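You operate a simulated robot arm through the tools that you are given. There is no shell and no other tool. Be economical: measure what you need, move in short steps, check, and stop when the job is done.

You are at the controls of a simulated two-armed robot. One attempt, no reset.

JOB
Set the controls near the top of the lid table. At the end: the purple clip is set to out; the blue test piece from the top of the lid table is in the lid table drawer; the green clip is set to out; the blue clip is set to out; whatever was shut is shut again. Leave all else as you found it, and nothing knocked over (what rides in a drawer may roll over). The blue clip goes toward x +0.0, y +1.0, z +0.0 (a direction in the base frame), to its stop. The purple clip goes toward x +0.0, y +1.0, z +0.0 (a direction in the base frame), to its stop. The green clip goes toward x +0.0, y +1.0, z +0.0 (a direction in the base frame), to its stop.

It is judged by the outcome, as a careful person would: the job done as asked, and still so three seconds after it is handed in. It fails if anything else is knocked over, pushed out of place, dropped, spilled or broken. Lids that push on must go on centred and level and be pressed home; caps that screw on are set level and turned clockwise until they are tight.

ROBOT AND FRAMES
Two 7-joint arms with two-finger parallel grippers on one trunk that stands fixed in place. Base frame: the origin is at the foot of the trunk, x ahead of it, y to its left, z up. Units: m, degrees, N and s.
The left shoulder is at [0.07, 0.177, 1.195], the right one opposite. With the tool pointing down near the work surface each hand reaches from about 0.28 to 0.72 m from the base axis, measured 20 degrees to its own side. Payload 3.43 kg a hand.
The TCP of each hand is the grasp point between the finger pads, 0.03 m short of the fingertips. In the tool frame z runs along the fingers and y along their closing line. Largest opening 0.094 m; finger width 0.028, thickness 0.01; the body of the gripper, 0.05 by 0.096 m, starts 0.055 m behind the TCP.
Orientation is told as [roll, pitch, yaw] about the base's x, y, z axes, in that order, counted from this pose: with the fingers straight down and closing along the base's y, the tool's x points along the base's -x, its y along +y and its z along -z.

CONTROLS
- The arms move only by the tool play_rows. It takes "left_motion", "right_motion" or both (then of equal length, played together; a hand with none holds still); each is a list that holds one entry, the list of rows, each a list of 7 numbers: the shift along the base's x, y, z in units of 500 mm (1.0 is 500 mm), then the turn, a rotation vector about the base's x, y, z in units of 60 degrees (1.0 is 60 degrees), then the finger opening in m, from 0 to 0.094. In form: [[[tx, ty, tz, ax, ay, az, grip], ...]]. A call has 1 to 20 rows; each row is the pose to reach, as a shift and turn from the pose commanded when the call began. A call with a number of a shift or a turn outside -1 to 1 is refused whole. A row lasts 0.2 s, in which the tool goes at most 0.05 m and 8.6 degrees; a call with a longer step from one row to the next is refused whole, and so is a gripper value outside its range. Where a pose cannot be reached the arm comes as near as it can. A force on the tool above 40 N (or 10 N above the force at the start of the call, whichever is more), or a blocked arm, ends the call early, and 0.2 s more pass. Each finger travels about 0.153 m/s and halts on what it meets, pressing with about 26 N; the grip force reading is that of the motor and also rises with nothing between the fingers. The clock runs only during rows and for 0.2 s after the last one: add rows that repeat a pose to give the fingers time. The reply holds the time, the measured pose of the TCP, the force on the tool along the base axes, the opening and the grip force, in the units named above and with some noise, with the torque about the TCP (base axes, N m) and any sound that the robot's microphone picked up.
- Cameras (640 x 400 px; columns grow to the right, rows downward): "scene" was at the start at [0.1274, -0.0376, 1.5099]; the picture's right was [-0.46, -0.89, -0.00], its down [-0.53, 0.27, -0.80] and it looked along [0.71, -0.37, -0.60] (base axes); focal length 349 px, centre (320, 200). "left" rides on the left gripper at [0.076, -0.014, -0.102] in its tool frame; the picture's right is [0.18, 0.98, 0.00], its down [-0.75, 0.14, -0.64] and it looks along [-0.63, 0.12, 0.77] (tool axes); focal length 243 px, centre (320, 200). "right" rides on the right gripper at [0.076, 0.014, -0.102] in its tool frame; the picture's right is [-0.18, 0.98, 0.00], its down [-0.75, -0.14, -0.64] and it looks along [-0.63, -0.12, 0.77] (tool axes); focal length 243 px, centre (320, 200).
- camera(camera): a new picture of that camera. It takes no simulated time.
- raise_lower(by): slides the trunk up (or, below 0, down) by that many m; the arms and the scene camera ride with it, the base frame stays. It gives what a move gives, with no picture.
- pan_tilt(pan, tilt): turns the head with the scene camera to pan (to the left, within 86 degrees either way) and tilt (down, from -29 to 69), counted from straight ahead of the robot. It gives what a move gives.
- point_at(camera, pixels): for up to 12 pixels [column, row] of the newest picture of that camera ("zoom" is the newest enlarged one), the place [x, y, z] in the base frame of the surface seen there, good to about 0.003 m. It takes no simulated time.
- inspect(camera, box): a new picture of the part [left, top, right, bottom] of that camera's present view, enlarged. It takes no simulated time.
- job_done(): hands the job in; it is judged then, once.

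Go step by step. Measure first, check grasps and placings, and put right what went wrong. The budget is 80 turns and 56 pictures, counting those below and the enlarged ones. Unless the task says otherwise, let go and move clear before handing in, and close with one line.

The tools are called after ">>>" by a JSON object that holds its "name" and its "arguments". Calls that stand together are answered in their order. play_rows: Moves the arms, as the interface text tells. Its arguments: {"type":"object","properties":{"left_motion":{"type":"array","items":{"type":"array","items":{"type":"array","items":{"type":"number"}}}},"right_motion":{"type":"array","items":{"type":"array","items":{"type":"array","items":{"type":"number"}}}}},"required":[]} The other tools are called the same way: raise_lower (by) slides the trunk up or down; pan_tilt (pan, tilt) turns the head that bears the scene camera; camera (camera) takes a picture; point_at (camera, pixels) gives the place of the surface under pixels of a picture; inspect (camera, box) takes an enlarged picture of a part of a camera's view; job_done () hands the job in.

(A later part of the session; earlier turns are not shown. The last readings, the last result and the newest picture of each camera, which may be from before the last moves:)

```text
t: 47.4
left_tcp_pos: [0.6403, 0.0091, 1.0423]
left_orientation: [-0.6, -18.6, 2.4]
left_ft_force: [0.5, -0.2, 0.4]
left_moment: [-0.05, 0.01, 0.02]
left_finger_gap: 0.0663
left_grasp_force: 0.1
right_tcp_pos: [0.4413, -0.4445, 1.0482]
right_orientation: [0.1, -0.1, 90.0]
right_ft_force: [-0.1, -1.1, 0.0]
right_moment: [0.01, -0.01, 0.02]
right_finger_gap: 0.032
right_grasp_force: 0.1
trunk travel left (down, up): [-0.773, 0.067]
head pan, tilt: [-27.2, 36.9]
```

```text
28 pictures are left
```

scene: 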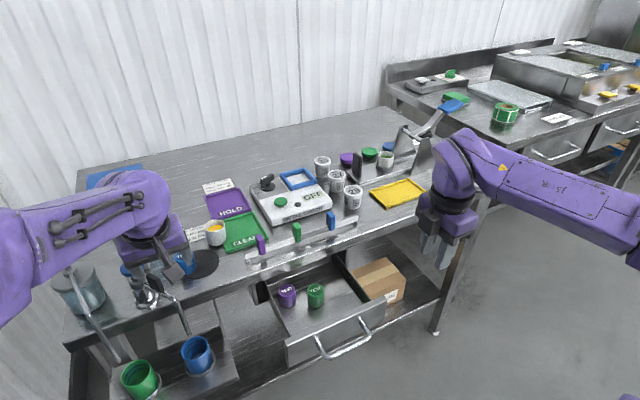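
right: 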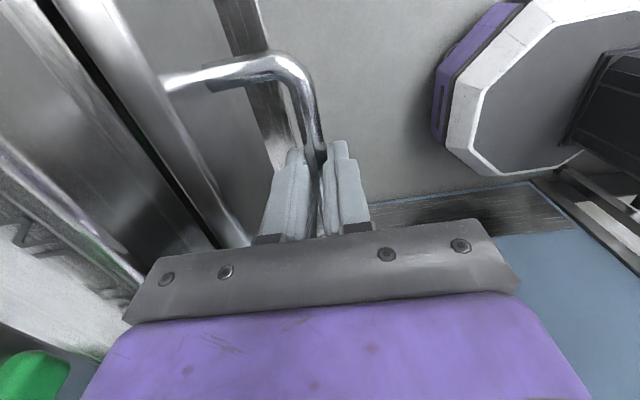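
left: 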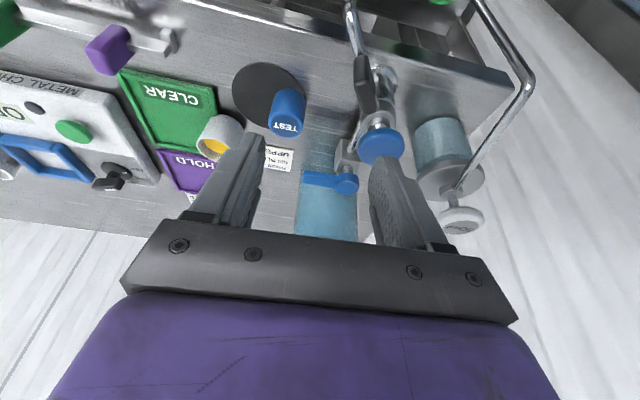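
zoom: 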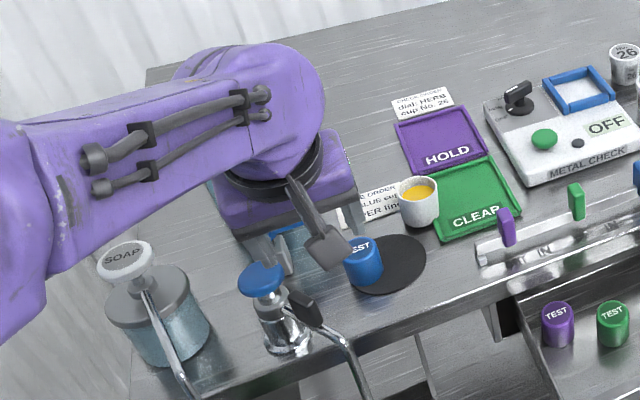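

Nothing looks toppled. I'll check the tap, blue lever and piece positions against the earlier readings.

>>> {"name": "point_at", "arguments": {"camera": "zoom", "pixels": [[262, 278], [305, 305], [283, 345], [365, 242], [358, 275], [376, 260], [420, 195], [125, 255], [415, 225]]}}

>>> {"name": "point_at", "arguments": {"camera": "left", "pixels": [[380, 145], [363, 65], [345, 183], [310, 178], [287, 123], [290, 100], [370, 90], [215, 140]]}}

```text
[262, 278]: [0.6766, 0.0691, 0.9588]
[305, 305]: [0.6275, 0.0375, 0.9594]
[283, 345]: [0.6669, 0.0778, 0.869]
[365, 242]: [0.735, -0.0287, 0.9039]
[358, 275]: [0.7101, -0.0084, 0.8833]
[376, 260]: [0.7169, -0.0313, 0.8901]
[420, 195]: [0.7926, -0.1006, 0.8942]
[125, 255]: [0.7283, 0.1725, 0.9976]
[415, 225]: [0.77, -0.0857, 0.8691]
```

```text
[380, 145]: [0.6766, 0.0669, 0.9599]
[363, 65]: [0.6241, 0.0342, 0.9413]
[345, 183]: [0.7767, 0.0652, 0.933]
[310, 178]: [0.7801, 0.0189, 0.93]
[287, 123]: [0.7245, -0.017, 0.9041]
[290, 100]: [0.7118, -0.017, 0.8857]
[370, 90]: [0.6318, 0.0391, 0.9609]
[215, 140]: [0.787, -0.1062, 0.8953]
```

Everything is where it was (the finger had met the tap knob at (0.677,0.068,0.96), which is unmoved). Now lift the left hand back and up, away from the tap, in one move only.

>>> {"name": "play_rows", "arguments": {"left_motion": [[[-0.02, -0.02, 0.04, 0, 0, -0.02, 0.066], [-0.05, -0.05, 0.08, 0, 0, -0.04, 0.066], [-0.09, -0.07, 0.12, 0, 0, -0.04, 0.066], [-0.13, -0.09, 0.16, 0, 0, -0.04, 0.066], [-0.17, -0.11, 0.2, 0, 0, -0.04, 0.066], [-0.2, -0.12, 0.24, 0, 0, -0.04, 0.066]]]}}

```text
t: 48.2
left_tcp_pos: [0.5749, -0.0079, 1.0131]
left_orientation: [-2.2, -7.3, 2.5]
left_ft_force: [0.1, 0.4, -0.3]
left_moment: [0.0, -0.03, 0.01]
left_finger_gap: 0.066
left_grasp_force: 0.1
right_tcp_pos: [0.4399, -0.4431, 1.0485]
right_orientation: [0.2, 0.0, 90.1]
right_ft_force: [-0.8, -0.1, 1.0]
right_moment: [-0.03, 0.01, -0.02]
right_finger_gap: 0.0321
right_grasp_force: 0.0
trunk travel left (down, up): [-0.773, 0.067]
head pan, tilt: [-27.2, 36.9]
stopped in row 4 (left hand): the arm was blocked; the commanded pose is now the measured one
```

It moved back and down and was flagged blocked again, as the elbow re-bends. I'll continue with a slow rise.

>>> {"name": "play_rows", "arguments": {"left_motion": [[[0, 0, 0.02, 0, 0, 0, 0.066], [0, 0, 0.04, 0, 0, 0, 0.066], [0, 0, 0.07, 0, 0, 0, 0.066], [0, 0, 0.11, 0, 0, 0, 0.066], [0, 0, 0.15, 0, 0, 0, 0.066], [0, -0.02, 0.2, 0, 0, 0, 0.066]]]}}

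>>> {"name": "camera", "arguments": {"camera": "scene"}}

```text
t: 49.6
left_tcp_pos: [0.5746, -0.0132, 1.1083]
left_orientation: [-2.5, -6.7, 3.2]
left_ft_force: [0.1, -0.4, 0.7]
left_moment: [0.02, 0.03, 0.02]
left_finger_gap: 0.0661
left_grasp_force: 0.1
right_tcp_pos: [0.4389, -0.4434, 1.0492]
right_orientation: [0.0, 0.0, 90.1]
right_ft_force: [-0.7, -0.2, 0.5]
right_moment: [-0.02, 0.03, 0.02]
right_finger_gap: 0.0319
right_grasp_force: 0.1
trunk travel left (down, up): [-0.773, 0.067]
head pan, tilt: [-27.2, 36.9]
```

```text
27 pictures are left
```

scene: 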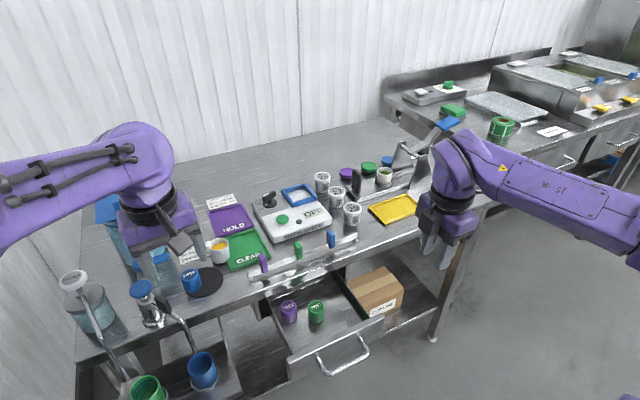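

Arm is flexed again at (0.575,−0.013,1.108). I'll set the tilt to −25° with roll/yaw zero, rise a little and shift to y≈−0.03, before lowering the trunk.

>>> {"name": "play_rows", "arguments": {"left_motion": [[[0, -0.01, 0.03, 0.02, -0.1, -0.025, 0.066], [0, -0.02, 0.06, 0.042, -0.2, -0.053, 0.066], [0, -0.03, 0.08, 0.042, -0.3, -0.053, 0.066], [0, -0.03, 0.08, 0.042, -0.305, -0.053, 0.066]]]}}

```text
t: 50.8
left_tcp_pos: [0.5833, -0.0166, 1.1722]
left_orientation: [-3.6, -25.8, 2.3]
left_ft_force: [-0.5, -0.5, 0.1]
left_moment: [-0.02, 0.0, 0.02]
left_finger_gap: 0.0658
left_grasp_force: 0.1
right_tcp_pos: [0.4388, -0.4428, 1.05]
right_orientation: [0.2, 0.1, 90.0]
right_ft_force: [0.3, 0.1, 0.1]
right_moment: [0.04, -0.02, -0.01]
right_finger_gap: 0.0317
right_grasp_force: 0.0
trunk travel left (down, up): [-0.773, 0.067]
head pan, tilt: [-27.2, 36.9]
stopped in row 4 (left hand): the arm was blocked; the commanded pose is now the measured one
```

Blocked again with no force at the tool, so something up the arm may be touching. I'll pan the head left to look at the left elbow.

>>> {"name": "pan_tilt", "arguments": {"pan": 35, "tilt": 40}}

>>> {"name": "camera", "arguments": {"camera": "scene"}}

```text
t: 52.2
left_tcp_pos: [0.5833, -0.0172, 1.1718]
left_orientation: [-3.5, -25.8, 2.1]
left_ft_force: [0.0, 0.1, 0.6]
left_moment: [0.0, 0.0, 0.0]
left_finger_gap: 0.066
left_grasp_force: 0.0
right_tcp_pos: [0.4398, -0.4425, 1.049]
right_orientation: [0.1, -0.1, 89.9]
right_ft_force: [-0.6, 0.1, 0.1]
right_moment: [-0.01, 0.03, 0.01]
right_finger_gap: 0.0321
right_grasp_force: 0.1
trunk travel left (down, up): [-0.773, 0.067]
head pan, tilt: [35.0, 40.0]
```

```text
26 pictures are left
```

scene: 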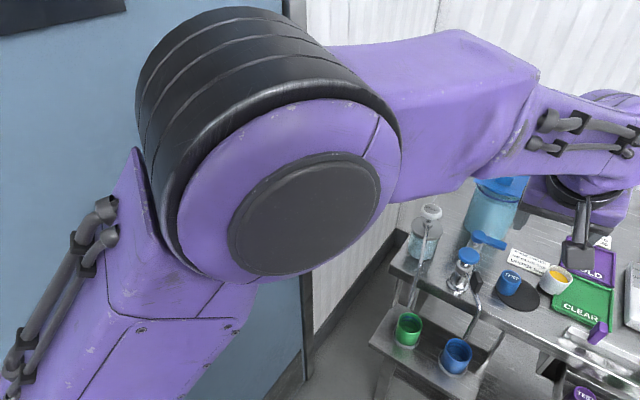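

A blue side wall stands just left of the left elbow (around (140,110)); the elbow probably meets it. Measure wall and elbow.

>>> {"name": "point_at", "arguments": {"camera": "scene", "pixels": [[60, 120], [100, 60], [270, 350], [305, 380], [300, 60], [150, 100], [200, 60], [310, 210], [350, 350]]}}

```text
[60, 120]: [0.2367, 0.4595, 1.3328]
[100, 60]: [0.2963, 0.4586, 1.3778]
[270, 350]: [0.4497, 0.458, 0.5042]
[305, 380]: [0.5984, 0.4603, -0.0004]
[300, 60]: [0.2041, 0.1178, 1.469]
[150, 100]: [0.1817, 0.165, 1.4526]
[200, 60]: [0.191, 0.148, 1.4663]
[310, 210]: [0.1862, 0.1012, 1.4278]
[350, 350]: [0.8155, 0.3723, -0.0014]
```

The wall is at y=0.459 and the left elbow sits high, close to the head, so the left arm is poorly placed. I'll park the left hand back near its start pose and use the right arm for the piece.

>>> {"name": "play_rows", "arguments": {"left_motion": [[[-0.02, 0.01, 0.02, 0.01, 0.05, 0, 0.07], [-0.06, 0.03, 0.04, 0.02, 0.12, -0.01, 0.08], [-0.11, 0.05, 0.07, 0.03, 0.2, -0.02, 0.09], [-0.16, 0.07, 0.1, 0.04, 0.28, -0.03, 0.09], [-0.21, 0.09, 0.13, 0.05, 0.36, -0.035, 0.09], [-0.26, 0.11, 0.15, 0.06, 0.43, -0.035, 0.09], [-0.28, 0.13, 0.16, 0.06, 0.43, -0.035, 0.09]]]}}

>>> {"name": "pan_tilt", "arguments": {"pan": -25, "tilt": 40}}

```text
t: 53.8
left_tcp_pos: [0.441, 0.0484, 1.2481]
left_orientation: [0.6, 0.0, -0.9]
left_ft_force: [0.5, 0.7, 1.0]
left_moment: [-0.02, 0.0, 0.02]
left_finger_gap: 0.0899
left_grasp_force: 0.2
right_tcp_pos: [0.4402, -0.4419, 1.0492]
right_orientation: [0.1, 0.1, 90.0]
right_ft_force: [-0.6, 0.4, -0.2]
right_moment: [0.01, -0.03, 0.02]
right_finger_gap: 0.032
right_grasp_force: 0.0
trunk travel left (down, up): [-0.773, 0.067]
head pan, tilt: [35.0, 40.0]
```

```text
t: 55.1
left_tcp_pos: [0.4398, 0.0486, 1.2483]
left_orientation: [0.7, -0.1, -1.0]
left_ft_force: [0.0, 0.4, 1.3]
left_moment: [-0.01, 0.0, 0.01]
left_finger_gap: 0.09
left_grasp_force: 0.2
right_tcp_pos: [0.4406, -0.4442, 1.0486]
right_orientation: [0.2, 0.0, 89.9]
right_ft_force: [0.3, 0.5, -0.1]
right_moment: [0.02, 0.01, -0.01]
right_finger_gap: 0.0319
right_grasp_force: 0.0
trunk travel left (down, up): [-0.773, 0.067]
head pan, tilt: [-25.0, 40.0]
```

Left hand parked cleanly. Now turn the right hand back −60° while rising.

>>> {"name": "play_rows", "arguments": {"right_motion": [[[0, 0, 0.02, 0, 0, -0.125, 0.04], [0, 0, 0.04, 0, 0, -0.25, 0.05], [0, 0, 0.06, 0, 0, -0.375, 0.06], [0, 0, 0.08, 0, 0, -0.5, 0.066], [0, 0, 0.1, 0, 0, -0.625, 0.066], [0, 0, 0.12, 0, 0, -0.75, 0.066], [0, 0, 0.14, 0, 0, -0.875, 0.066], [0, 0, 0.14, 0, 0, -1.0, 0.066]]]}}

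```text
t: 56.9
left_tcp_pos: [0.4415, 0.048, 1.2472]
left_orientation: [0.7, 0.1, -1.1]
left_ft_force: [0.1, 0.7, -0.2]
left_moment: [0.01, 0.03, 0.01]
left_finger_gap: 0.0898
left_grasp_force: 0.1
right_tcp_pos: [0.44, -0.4431, 1.12]
right_orientation: [0.2, 0.0, 29.8]
right_ft_force: [0.7, 0.3, -0.5]
right_moment: [-0.01, 0.01, 0.01]
right_finger_gap: 0.0658
right_grasp_force: 0.1
trunk travel left (down, up): [-0.773, 0.067]
head pan, tilt: [-25.0, 40.0]
```

Fine at yaw 30. Now swing to (0.62,−0.12,1.06) while going to yaw 15 and tilting 25° forward.

>>> {"name": "play_rows", "arguments": {"right_motion": [[[0.04, 0.07, -0.013, 0.018, -0.043, -0.027, 0.066], [0.08, 0.14, -0.026, 0.036, -0.086, -0.055, 0.066], [0.12, 0.215, -0.04, 0.053, -0.129, -0.082, 0.066], [0.16, 0.287, -0.053, 0.071, -0.172, -0.109, 0.066], [0.2, 0.36, -0.066, 0.089, -0.214, -0.137, 0.066], [0.24, 0.43, -0.08, 0.107, -0.257, -0.164, 0.066], [0.28, 0.5, -0.093, 0.124, -0.3, -0.191, 0.066], [0.32, 0.575, -0.107, 0.142, -0.343, -0.219, 0.066], [0.36, 0.646, -0.12, 0.16, -0.386, -0.246, 0.066], [0.36, 0.646, -0.12, 0.16, -0.386, -0.246, 0.066]]]}}

>>> {"name": "camera", "arguments": {"camera": "scene"}}

```text
t: 59.1
left_tcp_pos: [0.4398, 0.046, 1.2494]
left_orientation: [0.6, -0.1, -1.0]
left_ft_force: [-0.2, -1.0, 0.1]
left_moment: [-0.01, -0.01, 0.01]
left_finger_gap: 0.09
left_grasp_force: 0.1
right_tcp_pos: [0.6218, -0.1205, 1.0591]
right_orientation: [0.3, -25.0, 14.8]
right_ft_force: [0.0, -0.3, 0.4]
right_moment: [0.03, -0.02, -0.01]
right_finger_gap: 0.066
right_grasp_force: 0.0
trunk travel left (down, up): [-0.773, 0.067]
head pan, tilt: [-25.0, 40.0]
```

```text
25 pictures are left
```

scene: 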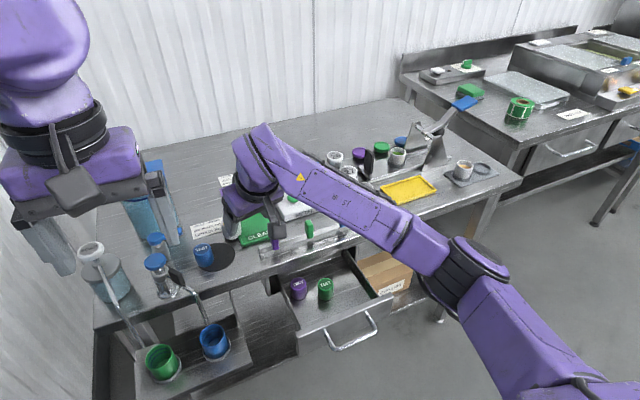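

Clean pose. Move to just above the test piece.

>>> {"name": "play_rows", "arguments": {"right_motion": [[[0.04, 0.04, -0.03, 0, 0, 0, 0.066], [0.08, 0.083, -0.06, 0, 0, 0, 0.066], [0.12, 0.124, -0.09, 0, 0, 0, 0.066], [0.16, 0.165, -0.12, 0, 0, 0, 0.066], [0.205, 0.207, -0.15, 0, 0, 0, 0.066], [0.205, 0.207, -0.15, 0, 0, 0, 0.066]]]}}

>>> {"name": "camera", "arguments": {"camera": "right"}}

```text
t: 60.5
left_tcp_pos: [0.4405, 0.0472, 1.2482]
left_orientation: [0.7, -0.1, -0.9]
left_ft_force: [0.0, -0.4, -1.3]
left_moment: [0.04, -0.01, 0.04]
left_finger_gap: 0.0902
left_grasp_force: 0.1
right_tcp_pos: [0.7236, -0.0154, 0.9825]
right_orientation: [0.2, -24.9, 15.0]
right_ft_force: [-0.3, -0.4, 0.0]
right_moment: [0.0, -0.03, 0.0]
right_finger_gap: 0.0661
right_grasp_force: 0.0
trunk travel left (down, up): [-0.773, 0.067]
head pan, tilt: [-25.0, 40.0]
```

```text
24 pictures are left
```

right: 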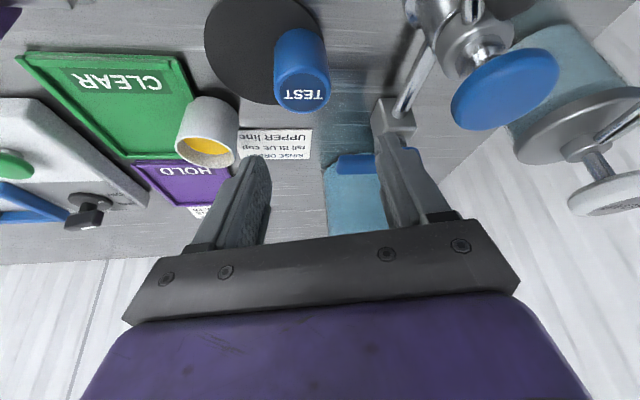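

No reach trouble; the piece at (300,70) lies between the finger lines, tap clear on the right. Descend to TCP z≈0.90.

>>> {"name": "play_rows", "arguments": {"right_motion": [[[0.004, -0.002, -0.05, 0, 0, 0, 0.066], [0.008, -0.003, -0.1, 0, 0, 0, 0.066], [0.012, -0.003, -0.14, 0, 0, 0, 0.066], [0.012, -0.003, -0.163, 0, 0, 0, 0.066], [0.012, -0.003, -0.163, 0, 0, 0, 0.066]]]}}

>>> {"name": "camera", "arguments": {"camera": "right"}}

```text
t: 61.7
left_tcp_pos: [0.4407, 0.0486, 1.248]
left_orientation: [0.7, -0.1, -1.0]
left_ft_force: [-0.3, -0.7, 0.3]
left_moment: [0.01, 0.01, 0.0]
left_finger_gap: 0.0902
left_grasp_force: 0.1
right_tcp_pos: [0.7257, -0.0155, 0.9015]
right_orientation: [0.1, -25.0, 15.0]
right_ft_force: [0.7, 0.5, -0.3]
right_moment: [-0.01, 0.02, 0.03]
right_finger_gap: 0.0658
right_grasp_force: 0.1
right hand out of reach, approached as far as the arm can: row 4, 5
trunk travel left (down, up): [-0.773, 0.067]
head pan, tilt: [-25.0, 40.0]
```

```text
23 pictures are left
```

right: 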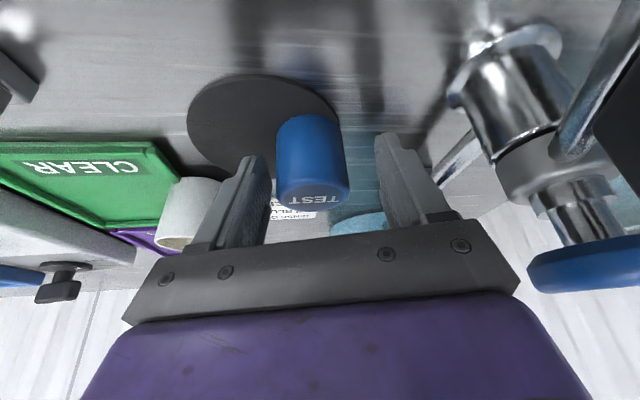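

The piece (313,160) sits between the finger pads. Close the grip.

>>> {"name": "play_rows", "arguments": {"right_motion": [[[0, 0, 0, 0, 0, 0, 0.045], [0, 0, 0, 0, 0, 0, 0.02], [0, 0, 0, 0, 0, 0, 0.0], [0, 0, 0, 0, 0, 0, 0.0]]]}}

>>> {"name": "camera", "arguments": {"camera": "right"}}

```text
t: 62.7
left_tcp_pos: [0.4418, 0.0478, 1.2491]
left_orientation: [0.6, -0.1, -0.9]
left_ft_force: [0.2, 0.9, 0.1]
left_moment: [0.01, -0.02, -0.03]
left_finger_gap: 0.0902
left_grasp_force: 0.0
right_tcp_pos: [0.7254, -0.0173, 0.9005]
right_orientation: [0.1, -24.9, 14.9]
right_ft_force: [0.8, -0.1, 0.2]
right_moment: [-0.02, 0.0, 0.05]
right_finger_gap: 0.0402
right_grasp_force: 26.1
trunk travel left (down, up): [-0.773, 0.067]
head pan, tilt: [-25.0, 40.0]
```

```text
22 pictures are left
```

right: 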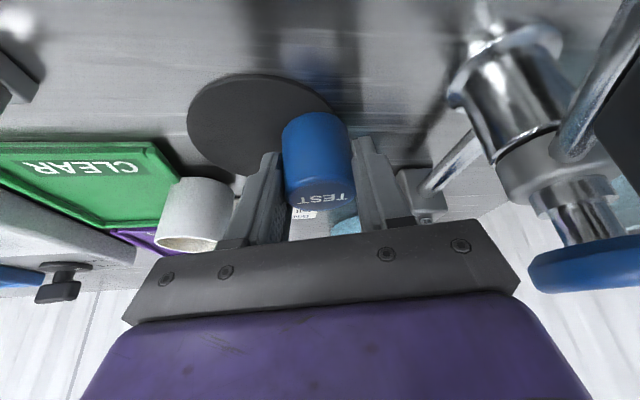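

Gripped at 0.040 with 26 N. Lift, retracing the approach path.

>>> {"name": "play_rows", "arguments": {"right_motion": [[[-0.002, 0.0, 0.03, 0, 0, 0, 0], [-0.004, 0.002, 0.07, 0, 0, 0, 0], [-0.008, 0.003, 0.12, 0, 0, 0, 0], [-0.012, 0.003, 0.16, 0, 0, 0, 0], [-0.05, -0.04, 0.19, 0, 0, 0, 0], [-0.09, -0.08, 0.22, 0, 0, 0, 0], [-0.13, -0.12, 0.25, 0, 0, 0, 0], [-0.17, -0.16, 0.28, 0, 0, 0, 0], [-0.215, -0.205, 0.31, 0, 0, 0, 0], [-0.215, -0.205, 0.31, 0, 0, 0, 0]]]}}

>>> {"name": "camera", "arguments": {"camera": "scene"}}

```text
t: 64.9
left_tcp_pos: [0.4412, 0.0488, 1.2478]
left_orientation: [0.5, -0.1, -1.0]
left_ft_force: [0.6, -0.4, -0.2]
left_moment: [0.0, 0.01, -0.03]
left_finger_gap: 0.0901
left_grasp_force: 0.1
right_tcp_pos: [0.6171, -0.121, 1.055]
right_orientation: [0.1, -25.0, 15.1]
right_ft_force: [0.1, 0.1, 0.1]
right_moment: [-0.01, 0.01, 0.01]
right_finger_gap: 0.0
right_grasp_force: 26.4
trunk travel left (down, up): [-0.773, 0.067]
head pan, tilt: [-25.0, 40.0]
```

```text
21 pictures are left
```

scene: 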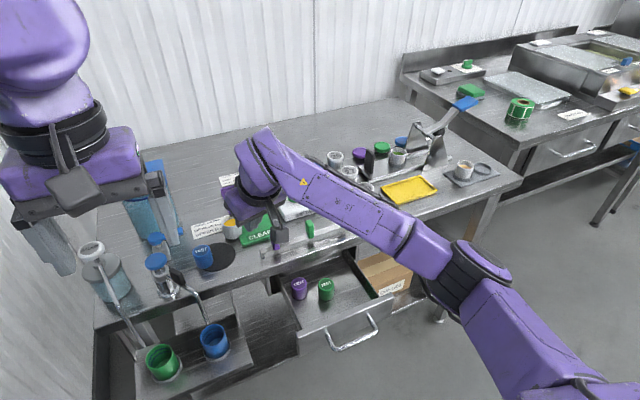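

The gap is 0: the piece slipped out, but it still stands at (203,257). Measure where it is now.

>>> {"name": "inspect", "arguments": {"camera": "scene", "box": [150, 200, 270, 300]}}

>>> {"name": "point_at", "arguments": {"camera": "zoom", "pixels": [[270, 245], [230, 255], [315, 248], [285, 265], [262, 243], [270, 320], [295, 320], [250, 320], [240, 300], [325, 300], [285, 355], [375, 330]]}}

```text
4.00 times, centred on (210, 250) of scene
```

zoom: 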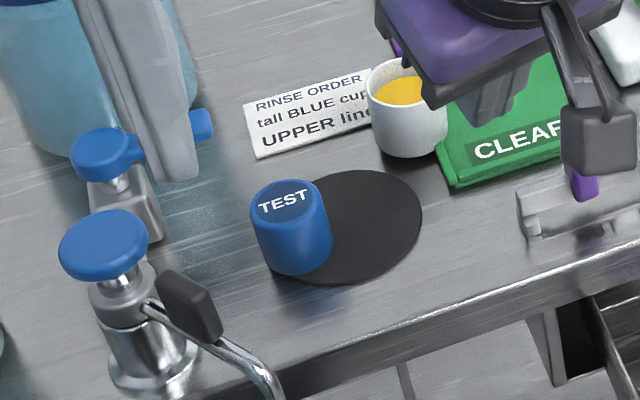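

```text
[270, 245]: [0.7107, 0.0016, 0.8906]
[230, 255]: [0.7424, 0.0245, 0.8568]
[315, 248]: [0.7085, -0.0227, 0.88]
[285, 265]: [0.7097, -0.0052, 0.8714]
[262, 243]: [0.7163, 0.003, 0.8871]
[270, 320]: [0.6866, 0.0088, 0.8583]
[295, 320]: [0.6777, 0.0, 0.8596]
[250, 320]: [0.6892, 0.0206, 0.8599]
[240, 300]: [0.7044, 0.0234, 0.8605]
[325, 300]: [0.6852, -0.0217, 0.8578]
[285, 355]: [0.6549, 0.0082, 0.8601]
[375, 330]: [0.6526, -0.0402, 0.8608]
```

Piece stands at zoom (290,225). Measure its top rim.

>>> {"name": "point_at", "arguments": {"camera": "zoom", "pixels": [[254, 210], [318, 192], [282, 182], [290, 218], [285, 200], [270, 190], [305, 207], [290, 250], [262, 250], [320, 240]]}}

```text
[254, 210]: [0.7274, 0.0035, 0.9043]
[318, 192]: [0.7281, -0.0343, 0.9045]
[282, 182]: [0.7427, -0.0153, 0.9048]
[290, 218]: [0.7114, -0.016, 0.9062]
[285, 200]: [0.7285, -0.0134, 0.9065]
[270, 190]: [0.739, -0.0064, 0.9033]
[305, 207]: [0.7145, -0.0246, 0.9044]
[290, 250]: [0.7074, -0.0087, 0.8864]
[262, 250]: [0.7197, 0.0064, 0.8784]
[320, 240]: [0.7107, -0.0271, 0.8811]
```

Piece centre ≈(0.728,−0.0155), so the hold was centred; it must have slipped during the fast lift. I'll go again, a bit deeper, grip longer and lift very slowly while reading forces.

>>> {"name": "play_rows", "arguments": {"right_motion": [[[0.04, 0.04, -0.03, 0, 0, 0, 0.066], [0.09, 0.083, -0.06, 0, 0, 0, 0.066], [0.13, 0.124, -0.09, 0, 0, 0, 0.066], [0.17, 0.165, -0.12, 0, 0, 0, 0.066], [0.205, 0.205, -0.15, 0, 0, 0, 0.066], [0.21, 0.208, -0.2, 0, 0, 0, 0.066], [0.215, 0.208, -0.25, 0, 0, 0, 0.066], [0.218, 0.208, -0.29, 0, 0, 0, 0.066], [0.22, 0.208, -0.318, 0, 0, 0, 0.066], [0.22, 0.208, -0.318, 0, 0, 0, 0.066]]]}}

```text
t: 67.1
left_tcp_pos: [0.4416, 0.048, 1.2497]
left_orientation: [0.6, 0.1, -1.0]
left_ft_force: [-0.3, -1.0, 0.7]
left_moment: [0.01, -0.01, 0.01]
left_finger_gap: 0.0898
left_grasp_force: 0.1
right_tcp_pos: [0.7255, -0.0149, 0.8957]
right_orientation: [0.1, -25.0, 15.0]
right_ft_force: [-0.5, 0.2, -0.2]
right_moment: [0.0, -0.01, 0.01]
right_finger_gap: 0.0659
right_grasp_force: 0.1
trunk travel left (down, up): [-0.773, 0.067]
head pan, tilt: [-25.0, 40.0]
```

>>> {"name": "play_rows", "arguments": {"right_motion": [[[0, 0, 0, 0, 0, 0, 0.045], [0, 0, 0, 0, 0, 0, 0.02], [0, 0, 0, 0, 0, 0, 0.0], [0, 0, 0, 0, 0, 0, 0.0], [0, 0, 0, 0, 0, 0, 0.0], [0, 0, 0.003, 0, 0, 0, 0.0], [0, 0, 0.006, 0, 0, 0, 0.0], [0, 0, 0.01, 0, 0, 0, 0.0], [0, 0, 0.014, 0, 0, 0, 0.0], [0, 0, 0.018, 0, 0, 0, 0.0]]]}}

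>>> {"name": "camera", "arguments": {"camera": "right"}}

```text
t: 69.3
left_tcp_pos: [0.4408, 0.0485, 1.2485]
left_orientation: [0.5, -0.1, -1.0]
left_ft_force: [0.4, 0.3, 0.1]
left_moment: [0.01, -0.03, -0.02]
left_finger_gap: 0.09
left_grasp_force: 0.1
right_tcp_pos: [0.7268, -0.017, 0.906]
right_orientation: [0.1, -25.0, 14.9]
right_ft_force: [1.0, 0.0, -0.7]
right_moment: [0.01, -0.02, 0.0]
right_finger_gap: 0.0402
right_grasp_force: 25.8
trunk travel left (down, up): [-0.773, 0.067]
head pan, tilt: [-25.0, 40.0]
```

```text
19 pictures are left
```

right: 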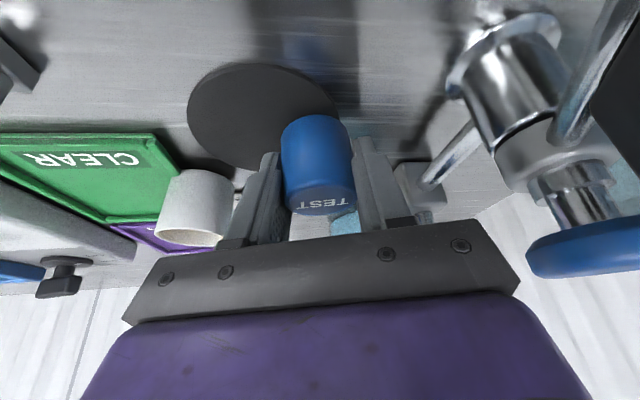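

The piece seems to have come up with the hand (the mat edge dropped away from it, piece still fixed between pads). Continue the lift slowly and check.

>>> {"name": "play_rows", "arguments": {"right_motion": [[[0, 0, 0.01, 0, 0, 0, 0.0], [0, 0, 0.02, 0, 0, 0, 0.0], [0, 0, 0.03, 0, 0, 0, 0.0], [0, 0, 0.04, 0, 0, 0, 0.0], [0, 0, 0.055, 0, 0, 0, 0.0], [0, 0, 0.07, 0, 0, 0, 0.0], [0, 0, 0.085, 0, 0, 0, 0.0], [0, 0, 0.1, 0, 0, 0, 0.0]]]}}

>>> {"name": "camera", "arguments": {"camera": "right"}}

```text
t: 71.1
left_tcp_pos: [0.4411, 0.0474, 1.2478]
left_orientation: [0.5, 0.0, -1.0]
left_ft_force: [-0.4, -0.2, -0.8]
left_moment: [0.0, -0.02, -0.02]
left_finger_gap: 0.09
left_grasp_force: 0.1
right_tcp_pos: [0.7315, -0.0138, 0.9474]
right_orientation: [0.0, -25.0, 14.9]
right_ft_force: [-0.2, 0.3, 0.2]
right_moment: [-0.03, -0.05, -0.02]
right_finger_gap: 0.0398
right_grasp_force: 25.6
right hand out of reach, approached as far as the arm can: row 6, 7, 8
trunk travel left (down, up): [-0.773, 0.067]
head pan, tilt: [-25.0, 40.0]
```

```text
18 pictures are left
```

right: 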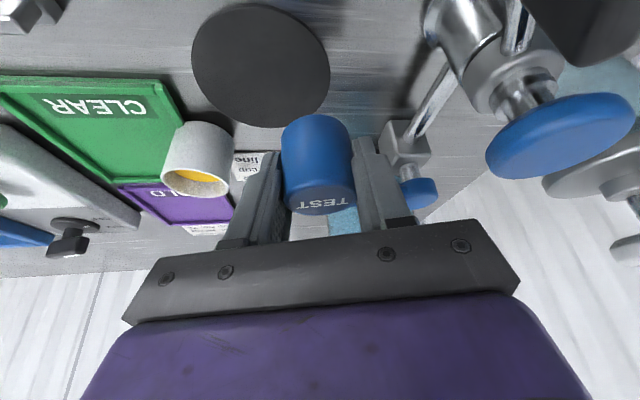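

The piece is held clear of the table. Now draw back slowly toward the drawer side.

>>> {"name": "play_rows", "arguments": {"right_motion": [[[-0.02, -0.03, 0.01, 0, 0, 0, 0], [-0.04, -0.06, 0.025, 0, 0, 0, 0], [-0.07, -0.09, 0.04, 0, 0, 0, 0], [-0.1, -0.12, 0.06, 0, 0, 0, 0], [-0.13, -0.15, 0.08, 0, 0, 0, 0], [-0.16, -0.18, 0.1, 0, 0, 0, 0], [-0.19, -0.2, 0.12, 0, 0, 0, 0], [-0.22, -0.22, 0.13, 0, 0, 0, 0]]]}}

>>> {"name": "camera", "arguments": {"camera": "scene"}}

```text
t: 72.9
left_tcp_pos: [0.4412, 0.0476, 1.2486]
left_orientation: [0.6, 0.0, -1.0]
left_ft_force: [0.2, 0.1, -0.4]
left_moment: [0.0, 0.0, -0.01]
left_finger_gap: 0.0899
left_grasp_force: 0.2
right_tcp_pos: [0.7312, -0.0157, 0.9464]
right_orientation: [0.1, -25.0, 14.9]
right_ft_force: [0.3, -0.6, -1.3]
right_moment: [0.03, -0.01, 0.0]
right_finger_gap: 0.0398
right_grasp_force: 26.4
right hand out of reach, approached as far as the arm can: row 1, 2, 3, 4, 5, 6, 7, 8
trunk travel left (down, up): [-0.773, 0.067]
head pan, tilt: [-25.0, 40.0]
```

```text
17 pictures are left
```

scene: 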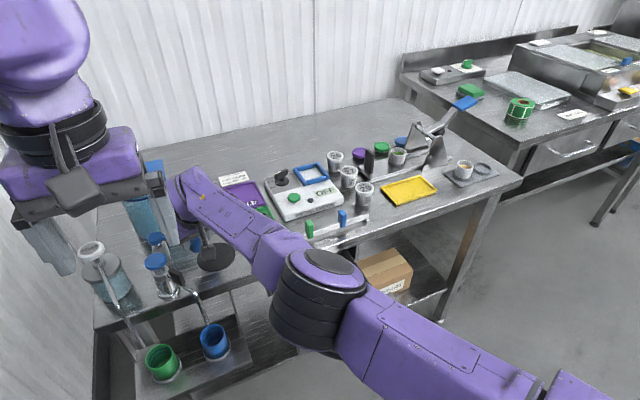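

Stuck at full stretch again, piece still held. The free spot was lower (z≈0.91), so I'll go down ~3 cm, then draw back at low height and rise gradually.

>>> {"name": "play_rows", "arguments": {"right_motion": [[[0, 0, -0.02, 0, 0, 0, 0], [-0.005, -0.005, -0.04, 0, 0, 0, 0], [-0.012, -0.01, -0.06, 0, 0, 0, 0], [-0.025, -0.02, -0.06, 0, 0, 0, 0], [-0.045, -0.04, -0.05, 0, 0, 0, 0], [-0.07, -0.06, -0.03, 0, 0, 0, 0], [-0.1, -0.09, 0, 0, 0, 0, 0], [-0.13, -0.12, 0.03, 0, 0, 0, 0], [-0.16, -0.15, 0.06, 0, 0, 0, 0], [-0.19, -0.18, 0.1, 0, 0, 0, 0]]]}}

```text
t: 75.1
left_tcp_pos: [0.4408, 0.049, 1.2501]
left_orientation: [0.6, 0.0, -1.0]
left_ft_force: [0.2, 1.1, -0.4]
left_moment: [0.01, -0.02, 0.0]
left_finger_gap: 0.0899
left_grasp_force: 0.0
right_tcp_pos: [0.7238, 0.0064, 0.9611]
right_orientation: [0.1, -24.9, 14.9]
right_ft_force: [0.2, -0.1, -1.0]
right_moment: [0.05, -0.03, 0.05]
right_finger_gap: 0.0396
right_grasp_force: 26.0
right hand out of reach, approached as far as the arm can: row 2, 3, 4, 5, 6, 7, 8, 9, 10
trunk travel left (down, up): [-0.773, 0.067]
head pan, tilt: [-25.0, 40.0]
```

It slid sideways to y +0.006 at z 0.961; the piece is held. I'll move purely along −y at this height (clear above cup and trays) to let the elbow flex.

>>> {"name": "play_rows", "arguments": {"right_motion": [[[0.002, -0.04, 0, 0, 0, 0, 0], [0.005, -0.08, 0, 0, 0, 0, 0], [0.008, -0.12, 0, 0, 0, 0, 0], [0.01, -0.16, 0, 0, 0, 0, 0], [0.01, -0.2, 0, 0, 0, 0, 0], [0.005, -0.24, 0, 0, 0, 0, 0], [0, -0.28, 0, 0, 0, 0, 0], [-0.01, -0.32, 0, 0, 0, 0, 0]]]}}

>>> {"name": "camera", "arguments": {"camera": "scene"}}

```text
t: 76.9
left_tcp_pos: [0.4403, 0.0468, 1.2484]
left_orientation: [0.7, 0.0, -1.0]
left_ft_force: [0.1, 0.2, -0.6]
left_moment: [0.0, -0.01, -0.01]
left_finger_gap: 0.09
left_grasp_force: 0.1
right_tcp_pos: [0.7641, -0.1403, 0.9703]
right_orientation: [0.3, -24.9, 14.8]
right_ft_force: [-0.3, -0.2, -0.9]
right_moment: [-0.02, -0.02, 0.0]
right_finger_gap: 0.0397
right_grasp_force: 25.5
right hand out of reach, approached as far as the arm can: row 1, 2, 3, 4, 5, 6, 7, 8
trunk travel left (down, up): [-0.773, 0.067]
head pan, tilt: [-25.0, 40.0]
```

```text
16 pictures are left
```

scene: 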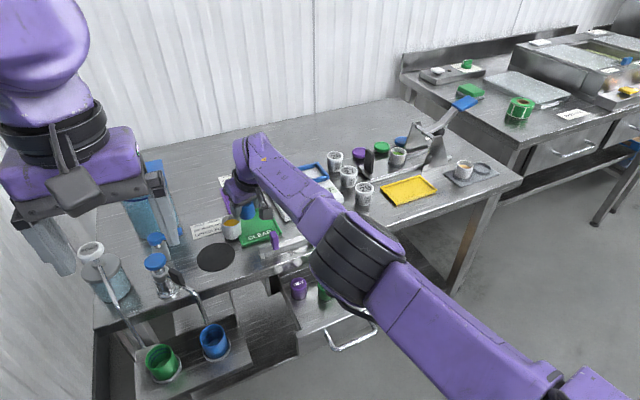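

Sliding along the reach limit at (0.764,−0.14,0.97), piece held, nothing touched. I'll rise along the limit to z≈1.2 and then repeat the earlier escape (right and down, then inward).

>>> {"name": "play_rows", "arguments": {"right_motion": [[[0, 0, 0.04, 0, 0, 0, 0], [-0.01, -0.01, 0.09, 0, 0, 0, 0], [-0.03, -0.02, 0.14, 0, 0, 0, 0], [-0.06, -0.03, 0.19, 0, 0, 0, 0], [-0.09, -0.05, 0.24, 0, 0, 0, 0], [-0.12, -0.07, 0.29, 0, 0, 0, 0], [-0.15, -0.09, 0.34, 0, 0, 0, 0], [-0.18, -0.11, 0.39, 0, 0, 0, 0], [-0.2, -0.14, 0.42, 0, 0, 0, 0]]]}}

```text
t: 78.9
left_tcp_pos: [0.4405, 0.0472, 1.2473]
left_orientation: [0.5, -0.1, -0.9]
left_ft_force: [-0.1, 0.3, -0.2]
left_moment: [-0.01, -0.04, 0.0]
left_finger_gap: 0.0901
left_grasp_force: 0.2
right_tcp_pos: [0.7402, -0.1562, 1.2046]
right_orientation: [0.1, -24.9, 14.9]
right_ft_force: [-0.7, -0.5, -0.1]
right_moment: [-0.02, 0.03, -0.01]
right_finger_gap: 0.0395
right_grasp_force: 25.9
right hand out of reach, approached as far as the arm can: row 2, 3, 4, 5, 6, 7, 8, 9
trunk travel left (down, up): [-0.773, 0.067]
head pan, tilt: [-25.0, 40.0]
```

At (0.740,−0.156,1.205), piece held. Now the escape: right and down, then inward.

>>> {"name": "play_rows", "arguments": {"right_motion": [[[0, -0.05, -0.04, 0, 0, 0, 0], [0, -0.1, -0.08, 0, 0, 0, 0], [0, -0.15, -0.12, 0, 0, 0, 0], [-0.02, -0.2, -0.16, 0, 0, 0, 0], [-0.05, -0.25, -0.18, 0, 0, 0, 0], [-0.09, -0.3, -0.18, 0, 0, 0, 0], [-0.14, -0.35, -0.18, 0, 0, 0, 0], [-0.2, -0.4, -0.18, 0, 0, 0, 0], [-0.26, -0.45, -0.18, 0, 0, 0, 0], [-0.32, -0.5, -0.18, 0, 0, 0, 0], [-0.38, -0.53, -0.18, 0, 0, 0, 0], [-0.44, -0.56, -0.18, 0, 0, 0, 0]]]}}

>>> {"name": "camera", "arguments": {"camera": "scene"}}

```text
t: 81.5
left_tcp_pos: [0.4393, 0.0456, 1.2489]
left_orientation: [0.9, -0.1, -1.0]
left_ft_force: [0.0, -0.3, 0.0]
left_moment: [-0.01, -0.01, 0.01]
left_finger_gap: 0.0897
left_grasp_force: 0.1
right_tcp_pos: [0.6935, -0.5003, 1.1508]
right_orientation: [0.4, -25.0, 14.9]
right_ft_force: [-0.4, -0.8, -1.2]
right_moment: [0.02, -0.01, 0.01]
right_finger_gap: 0.0399
right_grasp_force: 26.6
right hand out of reach, approached as far as the arm can: row 1, 2, 3, 4, 5, 6, 7, 8, 9, 10, 11, 12
trunk travel left (down, up): [-0.773, 0.067]
head pan, tilt: [-25.0, 40.0]
```

```text
15 pictures are left
```

scene: 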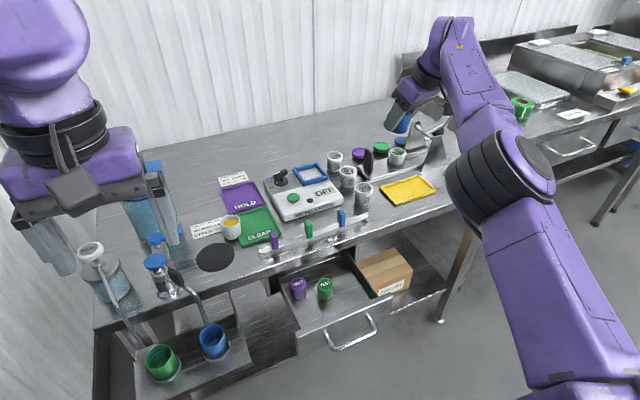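

Still at the limit but in open space to the right, piece held. I'll keep swinging right (−y) around the arc.

>>> {"name": "play_rows", "arguments": {"right_motion": [[[-0.01, -0.06, 0, 0, 0, 0, 0], [-0.03, -0.12, 0, 0, 0, 0, 0], [-0.05, -0.18, -0.02, 0, 0, 0, 0], [-0.08, -0.24, -0.04, 0, 0, 0, 0], [-0.12, -0.3, -0.06, 0, 0, 0, 0], [-0.17, -0.34, -0.08, 0, 0, 0, 0], [-0.23, -0.36, -0.1, 0, 0, 0, 0], [-0.29, -0.37, -0.12, 0, 0, 0, 0], [-0.36, -0.37, -0.12, 0, 0, 0, 0], [-0.42, -0.36, -0.12, 0, 0, 0, 0]]]}}

```text
t: 82.0
left_tcp_pos: [0.4402, 0.0474, 1.2487]
left_orientation: [0.7, 0.0, -1.1]
left_ft_force: [-1.0, 0.8, -0.2]
left_moment: [-0.03, 0.0, -0.01]
left_finger_gap: 0.0901
left_grasp_force: 0.2
right_tcp_pos: [0.6829, -0.5196, 1.1545]
right_orientation: [-0.1, -25.2, 15.6]
right_ft_force: [0.6, 0.1, -1.0]
right_moment: [0.01, 0.0, 0.02]
right_finger_gap: 0.0395
right_grasp_force: 26.4
right hand out of reach, approached as far as the arm can: row 1, 2
trunk travel left (down, up): [-0.773, 0.067]
head pan, tilt: [-25.0, 40.0]
stopped in row 2 (right hand): the arm was blocked; the commanded pose is now the measured one
```

A "blocked" stop like the ones when the elbow starts to re-bend. Continue slowly inward.

>>> {"name": "play_rows", "arguments": {"right_motion": [[[-0.01, 0, 0.0, 0, 0, 0, 0], [-0.03, 0, 0, 0, 0, 0, 0], [-0.05, 0, 0, 0, 0, 0, 0], [-0.08, 0, 0, 0, 0, 0, 0], [-0.11, 0, 0, 0, 0, 0, 0], [-0.15, 0, 0, 0, 0, 0, 0], [-0.19, 0, 0, 0, 0, 0, 0], [-0.23, 0, 0, 0, 0, 0, 0]]]}}

```text
t: 83.8
left_tcp_pos: [0.4405, 0.0472, 1.2487]
left_orientation: [0.7, 0.0, -1.1]
left_ft_force: [0.0, -0.5, 0.3]
left_moment: [0.02, -0.02, 0.04]
left_finger_gap: 0.0901
left_grasp_force: 0.1
right_tcp_pos: [0.6467, -0.5673, 1.1784]
right_orientation: [0.1, -25.1, 15.5]
right_ft_force: [-0.1, 0.6, -0.7]
right_moment: [-0.01, -0.02, 0.01]
right_finger_gap: 0.0396
right_grasp_force: 26.4
right hand out of reach, approached as far as the arm can: row 1, 2, 3, 4, 5, 6, 7, 8
trunk travel left (down, up): [-0.773, 0.067]
head pan, tilt: [-25.0, 40.0]
```

Still sliding. Now try down-and-right together, as worked before, then inward.

>>> {"name": "play_rows", "arguments": {"right_motion": [[[0, -0.05, -0.05, 0, 0, 0, 0], [0, -0.1, -0.1, 0, 0, 0, 0], [-0.02, -0.15, -0.15, 0, 0, 0, 0], [-0.05, -0.2, -0.18, 0, 0, 0, 0], [-0.09, -0.24, -0.2, 0, 0, 0, 0], [-0.14, -0.28, -0.2, 0, 0, 0, 0], [-0.2, -0.3, -0.2, 0, 0, 0, 0], [-0.27, -0.3, -0.2, 0, 0, 0, 0], [-0.34, -0.3, -0.2, 0, 0, 0, 0], [-0.4, -0.28, -0.2, 0, 0, 0, 0]]]}}

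>>> {"name": "camera", "arguments": {"camera": "scene"}}

```text
t: 84.6
left_tcp_pos: [0.4411, 0.0478, 1.2479]
left_orientation: [0.7, 0.0, -1.1]
left_ft_force: [0.2, 0.5, -0.3]
left_moment: [-0.02, -0.01, -0.01]
left_finger_gap: 0.0899
left_grasp_force: 0.0
right_tcp_pos: [0.6294, -0.618, 1.1017]
right_orientation: [-0.2, -25.2, 16.0]
right_ft_force: [0.6, -0.3, -0.2]
right_moment: [-0.02, 0.0, -0.01]
right_finger_gap: 0.0398
right_grasp_force: 26.5
right hand out of reach, approached as far as the arm can: row 1, 2, 3, 4
trunk travel left (down, up): [-0.773, 0.067]
head pan, tilt: [-25.0, 40.0]
stopped in row 4 (right hand): the arm was blocked; the commanded pose is now the measured one
```

```text
14 pictures are left
```

scene: 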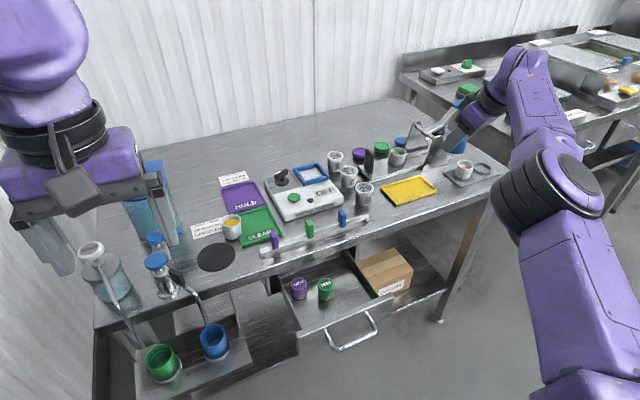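

Piece still held, arm clear of things. Try straight radially inward toward the shoulder, slightly upward.

>>> {"name": "play_rows", "arguments": {"right_motion": [[[-0.02, 0.01, 0.01, 0, 0, 0, 0], [-0.05, 0.02, 0.02, 0, 0, 0, 0], [-0.08, 0.04, 0.03, 0, 0, 0, 0], [-0.12, 0.06, 0.03, 0, 0, 0, 0], [-0.16, 0.08, 0.03, 0, 0, 0, 0], [-0.2, 0.1, 0.03, 0, 0, 0, 0], [-0.24, 0.13, 0.03, 0, 0, 0, 0], [-0.28, 0.16, 0.03, 0, 0, 0, 0]]]}}

```text
t: 86.4
left_tcp_pos: [0.4411, 0.0472, 1.2474]
left_orientation: [0.7, 0.0, -1.2]
left_ft_force: [-0.1, 0.6, -0.5]
left_moment: [0.02, 0.02, -0.02]
left_finger_gap: 0.0897
left_grasp_force: 0.1
right_tcp_pos: [0.6037, -0.638, 1.1358]
right_orientation: [-0.1, -25.2, 16.0]
right_ft_force: [0.7, 0.2, -0.3]
right_moment: [0.03, -0.01, 0.0]
right_finger_gap: 0.0396
right_grasp_force: 26.1
right hand out of reach, approached as far as the arm can: row 1, 2, 3, 4, 5, 6, 7, 8
trunk travel left (down, up): [-0.773, 0.067]
head pan, tilt: [-25.0, 40.0]
```

Stuck with the tilt. The earlier escape was with the tool vertical, so I'll un-tilt the tool about the wrist (TCP swings back), which needs no elbow motion, and then try again.

>>> {"name": "play_rows", "arguments": {"right_motion": [[[-0.03, -0.009, -0.003, -0.019, 0.067, 0, 0], [-0.061, -0.017, -0.008, -0.038, 0.133, 0, 0], [-0.091, -0.026, -0.014, -0.058, 0.2, 0, 0], [-0.121, -0.035, -0.022, -0.077, 0.267, 0, 0], [-0.152, -0.043, -0.031, -0.096, 0.333, 0, 0], [-0.182, -0.052, -0.042, -0.115, 0.4, 0, 0], [-0.19, -0.09, -0.09, -0.115, 0.4, 0, 0], [-0.2, -0.13, -0.13, -0.115, 0.4, 0, 0], [-0.23, -0.15, -0.13, -0.115, 0.4, 0, 0], [-0.27, -0.15, -0.13, -0.115, 0.4, 0, 0], [-0.32, -0.12, -0.13, -0.115, 0.4, 0, 0]]]}}

>>> {"name": "camera", "arguments": {"camera": "scene"}}

```text
t: 88.8
left_tcp_pos: [0.4406, 0.0471, 1.2484]
left_orientation: [0.7, 0.0, -1.3]
left_ft_force: [-0.2, -1.3, -0.2]
left_moment: [0.0, -0.03, 0.02]
left_finger_gap: 0.0899
left_grasp_force: 0.0
right_tcp_pos: [0.4699, -0.723, 1.0711]
right_orientation: [-0.3, -0.2, 16.1]
right_ft_force: [-0.8, 0.1, -1.3]
right_moment: [0.02, -0.01, -0.01]
right_finger_gap: 0.0395
right_grasp_force: 26.7
right hand out of reach, approached as far as the arm can: row 2, 3, 4, 5, 6, 7, 9, 10, 11
trunk travel left (down, up): [-0.773, 0.067]
head pan, tilt: [-25.0, 40.0]
```

```text
13 pictures are left
```

scene: 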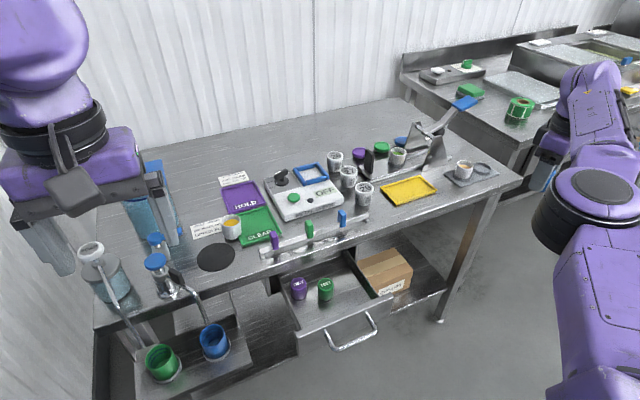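

Tool vertical, hand in free space in front of the table at (0.47,−0.72,1.07); one row (right+down) was reachable. Continue down mostly, then inward.

>>> {"name": "play_rows", "arguments": {"right_motion": [[[0, -0.03, -0.05, 0, 0, 0, 0], [0, -0.06, -0.1, 0, 0, 0, 0], [0, -0.06, -0.16, 0, 0, 0, 0], [0, -0.06, -0.22, 0, 0, 0, 0], [-0.02, -0.04, -0.26, 0, 0, 0, 0], [-0.04, 0.0, -0.28, 0, 0, 0, 0], [-0.06, 0.05, -0.28, 0, 0, 0, 0], [-0.08, 0.1, -0.28, 0, 0, 0, 0], [-0.1, 0.16, -0.26, 0, 0, 0, 0], [-0.12, 0.22, -0.22, 0, 0, 0, 0]]]}}

```text
t: 90.1
left_tcp_pos: [0.4417, 0.0491, 1.2477]
left_orientation: [0.5, 0.0, -1.0]
left_ft_force: [0.3, 0.0, -0.6]
left_moment: [-0.02, 0.01, 0.05]
left_finger_gap: 0.0899
left_grasp_force: 0.0
right_tcp_pos: [0.4596, -0.7347, 0.9374]
right_orientation: [-0.2, -0.3, 16.8]
right_ft_force: [0.0, 0.3, 0.2]
right_moment: [0.03, -0.02, -0.02]
right_finger_gap: 0.0397
right_grasp_force: 26.5
right hand out of reach, approached as far as the arm can: row 1, 2, 3, 4, 5
trunk travel left (down, up): [-0.773, 0.067]
head pan, tilt: [-25.0, 40.0]
stopped in row 6 (right hand): the arm was blocked; the commanded pose is now the measured one
```

Row 6 was reachable before the stop, a sign of the elbow flexing. Continue inward slowly.

>>> {"name": "play_rows", "arguments": {"right_motion": [[[0, 0.01, -0.01, 0, 0, 0, 0], [-0.005, 0.02, -0.02, 0, 0, 0, 0], [-0.01, 0.035, -0.025, 0, 0, 0, 0], [-0.015, 0.05, -0.03, 0, 0, 0, 0], [-0.02, 0.07, -0.03, 0, 0, 0, 0], [-0.03, 0.09, -0.03, 0, 0, 0, 0], [-0.04, 0.11, -0.03, 0, 0, 0, 0], [-0.05, 0.14, -0.02, 0, 0, 0, 0], [-0.06, 0.17, 0, 0, 0, 0, 0], [-0.07, 0.2, 0.02, 0, 0, 0, 0]]]}}

>>> {"name": "camera", "arguments": {"camera": "scene"}}

```text
t: 92.3
left_tcp_pos: [0.4409, 0.0482, 1.2489]
left_orientation: [0.7, 0.1, -1.1]
left_ft_force: [0.5, 0.3, 0.0]
left_moment: [-0.03, 0.0, 0.04]
left_finger_gap: 0.0901
left_grasp_force: 0.0
right_tcp_pos: [0.4804, -0.7125, 0.9251]
right_orientation: [-0.2, -0.3, 16.7]
right_ft_force: [-0.7, 0.0, -0.2]
right_moment: [0.0, 0.01, 0.02]
right_finger_gap: 0.0397
right_grasp_force: 25.9
right hand out of reach, approached as far as the arm can: row 2, 3, 4, 5, 6, 7, 8, 9, 10
trunk travel left (down, up): [-0.773, 0.067]
head pan, tilt: [-25.0, 40.0]
```

```text
12 pictures are left
```

scene: 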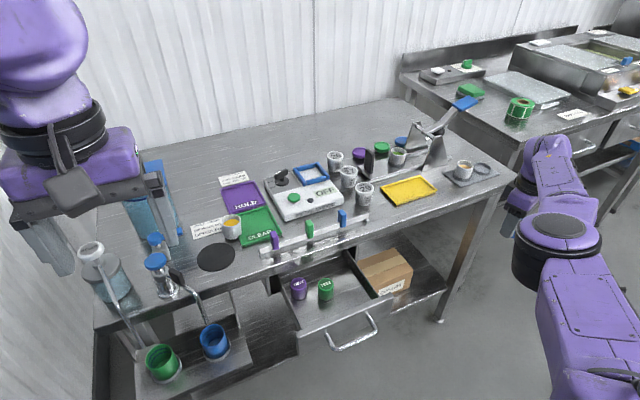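

Moves with −z/−y/−x freed the elbow before; +y re-straightens it. I'll slide back to the earlier escape start (about (0.62,−0.23,1.25), yaw 0, well above everything) and repeat that exact escape.

>>> {"name": "play_rows", "arguments": {"right_motion": [[[0, 0.04, 0.08, 0, 0, -0.018, 0], [0, 0.08, 0.16, 0, 0, -0.035, 0], [0, 0.12, 0.24, 0, 0, -0.053, 0], [0, 0.16, 0.32, 0, 0, -0.07, 0], [0, 0.2, 0.4, 0, 0, -0.088, 0], [0, 0.24, 0.48, 0, 0, -0.105, 0], [0, 0.28, 0.56, 0, 0, -0.123, 0], [0, 0.32, 0.64, 0, 0, -0.14, 0], [0.03, 0.4, 0.66, 0, 0, -0.158, 0], [0.06, 0.48, 0.68, 0, 0, -0.175, 0], [0.09, 0.56, 0.69, 0, 0, -0.193, 0], [0.12, 0.64, 0.7, 0, 0, -0.21, 0], [0.15, 0.72, 0.7, 0, 0, -0.228, 0], [0.18, 0.8, 0.7, 0, 0, -0.245, 0], [0.21, 0.88, 0.7, 0, 0, -0.263, 0], [0.24, 0.95, 0.7, 0, 0, -0.279, 0]]]}}

```text
t: 95.7
left_tcp_pos: [0.441, 0.0512, 1.2478]
left_orientation: [0.7, 0.0, -1.1]
left_ft_force: [0.4, 0.6, -0.4]
left_moment: [-0.04, -0.02, -0.02]
left_finger_gap: 0.0899
left_grasp_force: 0.0
right_tcp_pos: [0.6274, -0.2464, 1.2871]
right_orientation: [-0.2, 0.0, 0.0]
right_ft_force: [-0.2, 0.6, 0.0]
right_moment: [-0.02, 0.0, -0.01]
right_finger_gap: 0.0398
right_grasp_force: 25.9
right hand out of reach, approached as far as the arm can: row 1, 2, 3, 4, 5, 6, 7, 8, 9, 10, 11, 12, 13, 14, 15, 16
trunk travel left (down, up): [-0.773, 0.067]
head pan, tilt: [-25.0, 40.0]
```

Very nearly the earlier start pose (0.627,−0.246,1.287, yaw 0), piece still held. Repeat the escape rows.

>>> {"name": "play_rows", "arguments": {"right_motion": [[[0, -0.05, -0.05, 0, 0, 0, 0], [0, -0.1, -0.1, 0, 0, 0, 0], [0, -0.15, -0.15, 0, 0, 0, 0], [-0.02, -0.2, -0.2, 0, 0, 0, 0], [-0.05, -0.25, -0.22, 0, 0, 0, 0], [-0.09, -0.3, -0.22, 0, 0, 0, 0], [-0.13, -0.36, -0.22, 0, 0, 0, 0], [-0.18, -0.42, -0.22, 0, 0, 0, 0], [-0.22, -0.48, -0.22, 0, 0, 0, 0], [-0.25, -0.52, -0.22, 0, 0, 0, 0]]]}}

```text
t: 97.9
left_tcp_pos: [0.4423, 0.0517, 1.2475]
left_orientation: [0.5, 0.1, -1.0]
left_ft_force: [-0.5, -0.3, -0.9]
left_moment: [-0.04, -0.01, 0.02]
left_finger_gap: 0.0899
left_grasp_force: 0.1
right_tcp_pos: [0.5794, -0.5442, 1.2139]
right_orientation: [-0.3, 0.1, -0.1]
right_ft_force: [-0.1, 0.2, -0.5]
right_moment: [-0.06, 0.06, -0.01]
right_finger_gap: 0.0396
right_grasp_force: 25.9
right hand out of reach, approached as far as the arm can: row 1, 2, 3, 4, 5, 6, 7, 8, 9, 10
trunk travel left (down, up): [-0.773, 0.067]
head pan, tilt: [-25.0, 40.0]
```

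Not freed this time. Earlier, turning the wrist −yaw while retreating made the elbow give way, so I'll combine a −60° turn with a retreat here in open air.

>>> {"name": "play_rows", "arguments": {"right_motion": [[[-0.05, 0, -0.02, 0, 0, -0.06, 0], [-0.1, 0, -0.05, 0, 0, -0.16, 0], [-0.15, 0, -0.08, 0, 0, -0.26, 0], [-0.19, 0, -0.11, 0, 0, -0.37, 0], [-0.22, 0, -0.14, 0, 0, -0.48, 0], [-0.24, 0, -0.17, 0, 0, -0.6, 0], [-0.26, 0, -0.2, 0, 0, -0.72, 0], [-0.28, 0, -0.23, 0, 0, -0.84, 0], [-0.3, 0, -0.26, 0, 0, -0.96, 0], [-0.32, 0, -0.28, 0, 0, -1.0, 0]]]}}

```text
t: 100.1
left_tcp_pos: [0.4409, 0.0487, 1.2481]
left_orientation: [0.7, 0.0, -1.2]
left_ft_force: [0.6, 0.3, -0.7]
left_moment: [0.0, -0.02, -0.02]
left_finger_gap: 0.0902
left_grasp_force: 0.1
right_tcp_pos: [0.5423, -0.6324, 1.1426]
right_orientation: [-0.3, 0.0, -60.0]
right_ft_force: [-0.4, -0.2, -1.2]
right_moment: [0.0, 0.0, -0.02]
right_finger_gap: 0.0398
right_grasp_force: 26.3
right hand out of reach, approached as far as the arm can: row 1, 2, 3, 4, 5, 6, 7, 8, 9, 10
trunk travel left (down, up): [-0.773, 0.067]
head pan, tilt: [-25.0, 40.0]
```

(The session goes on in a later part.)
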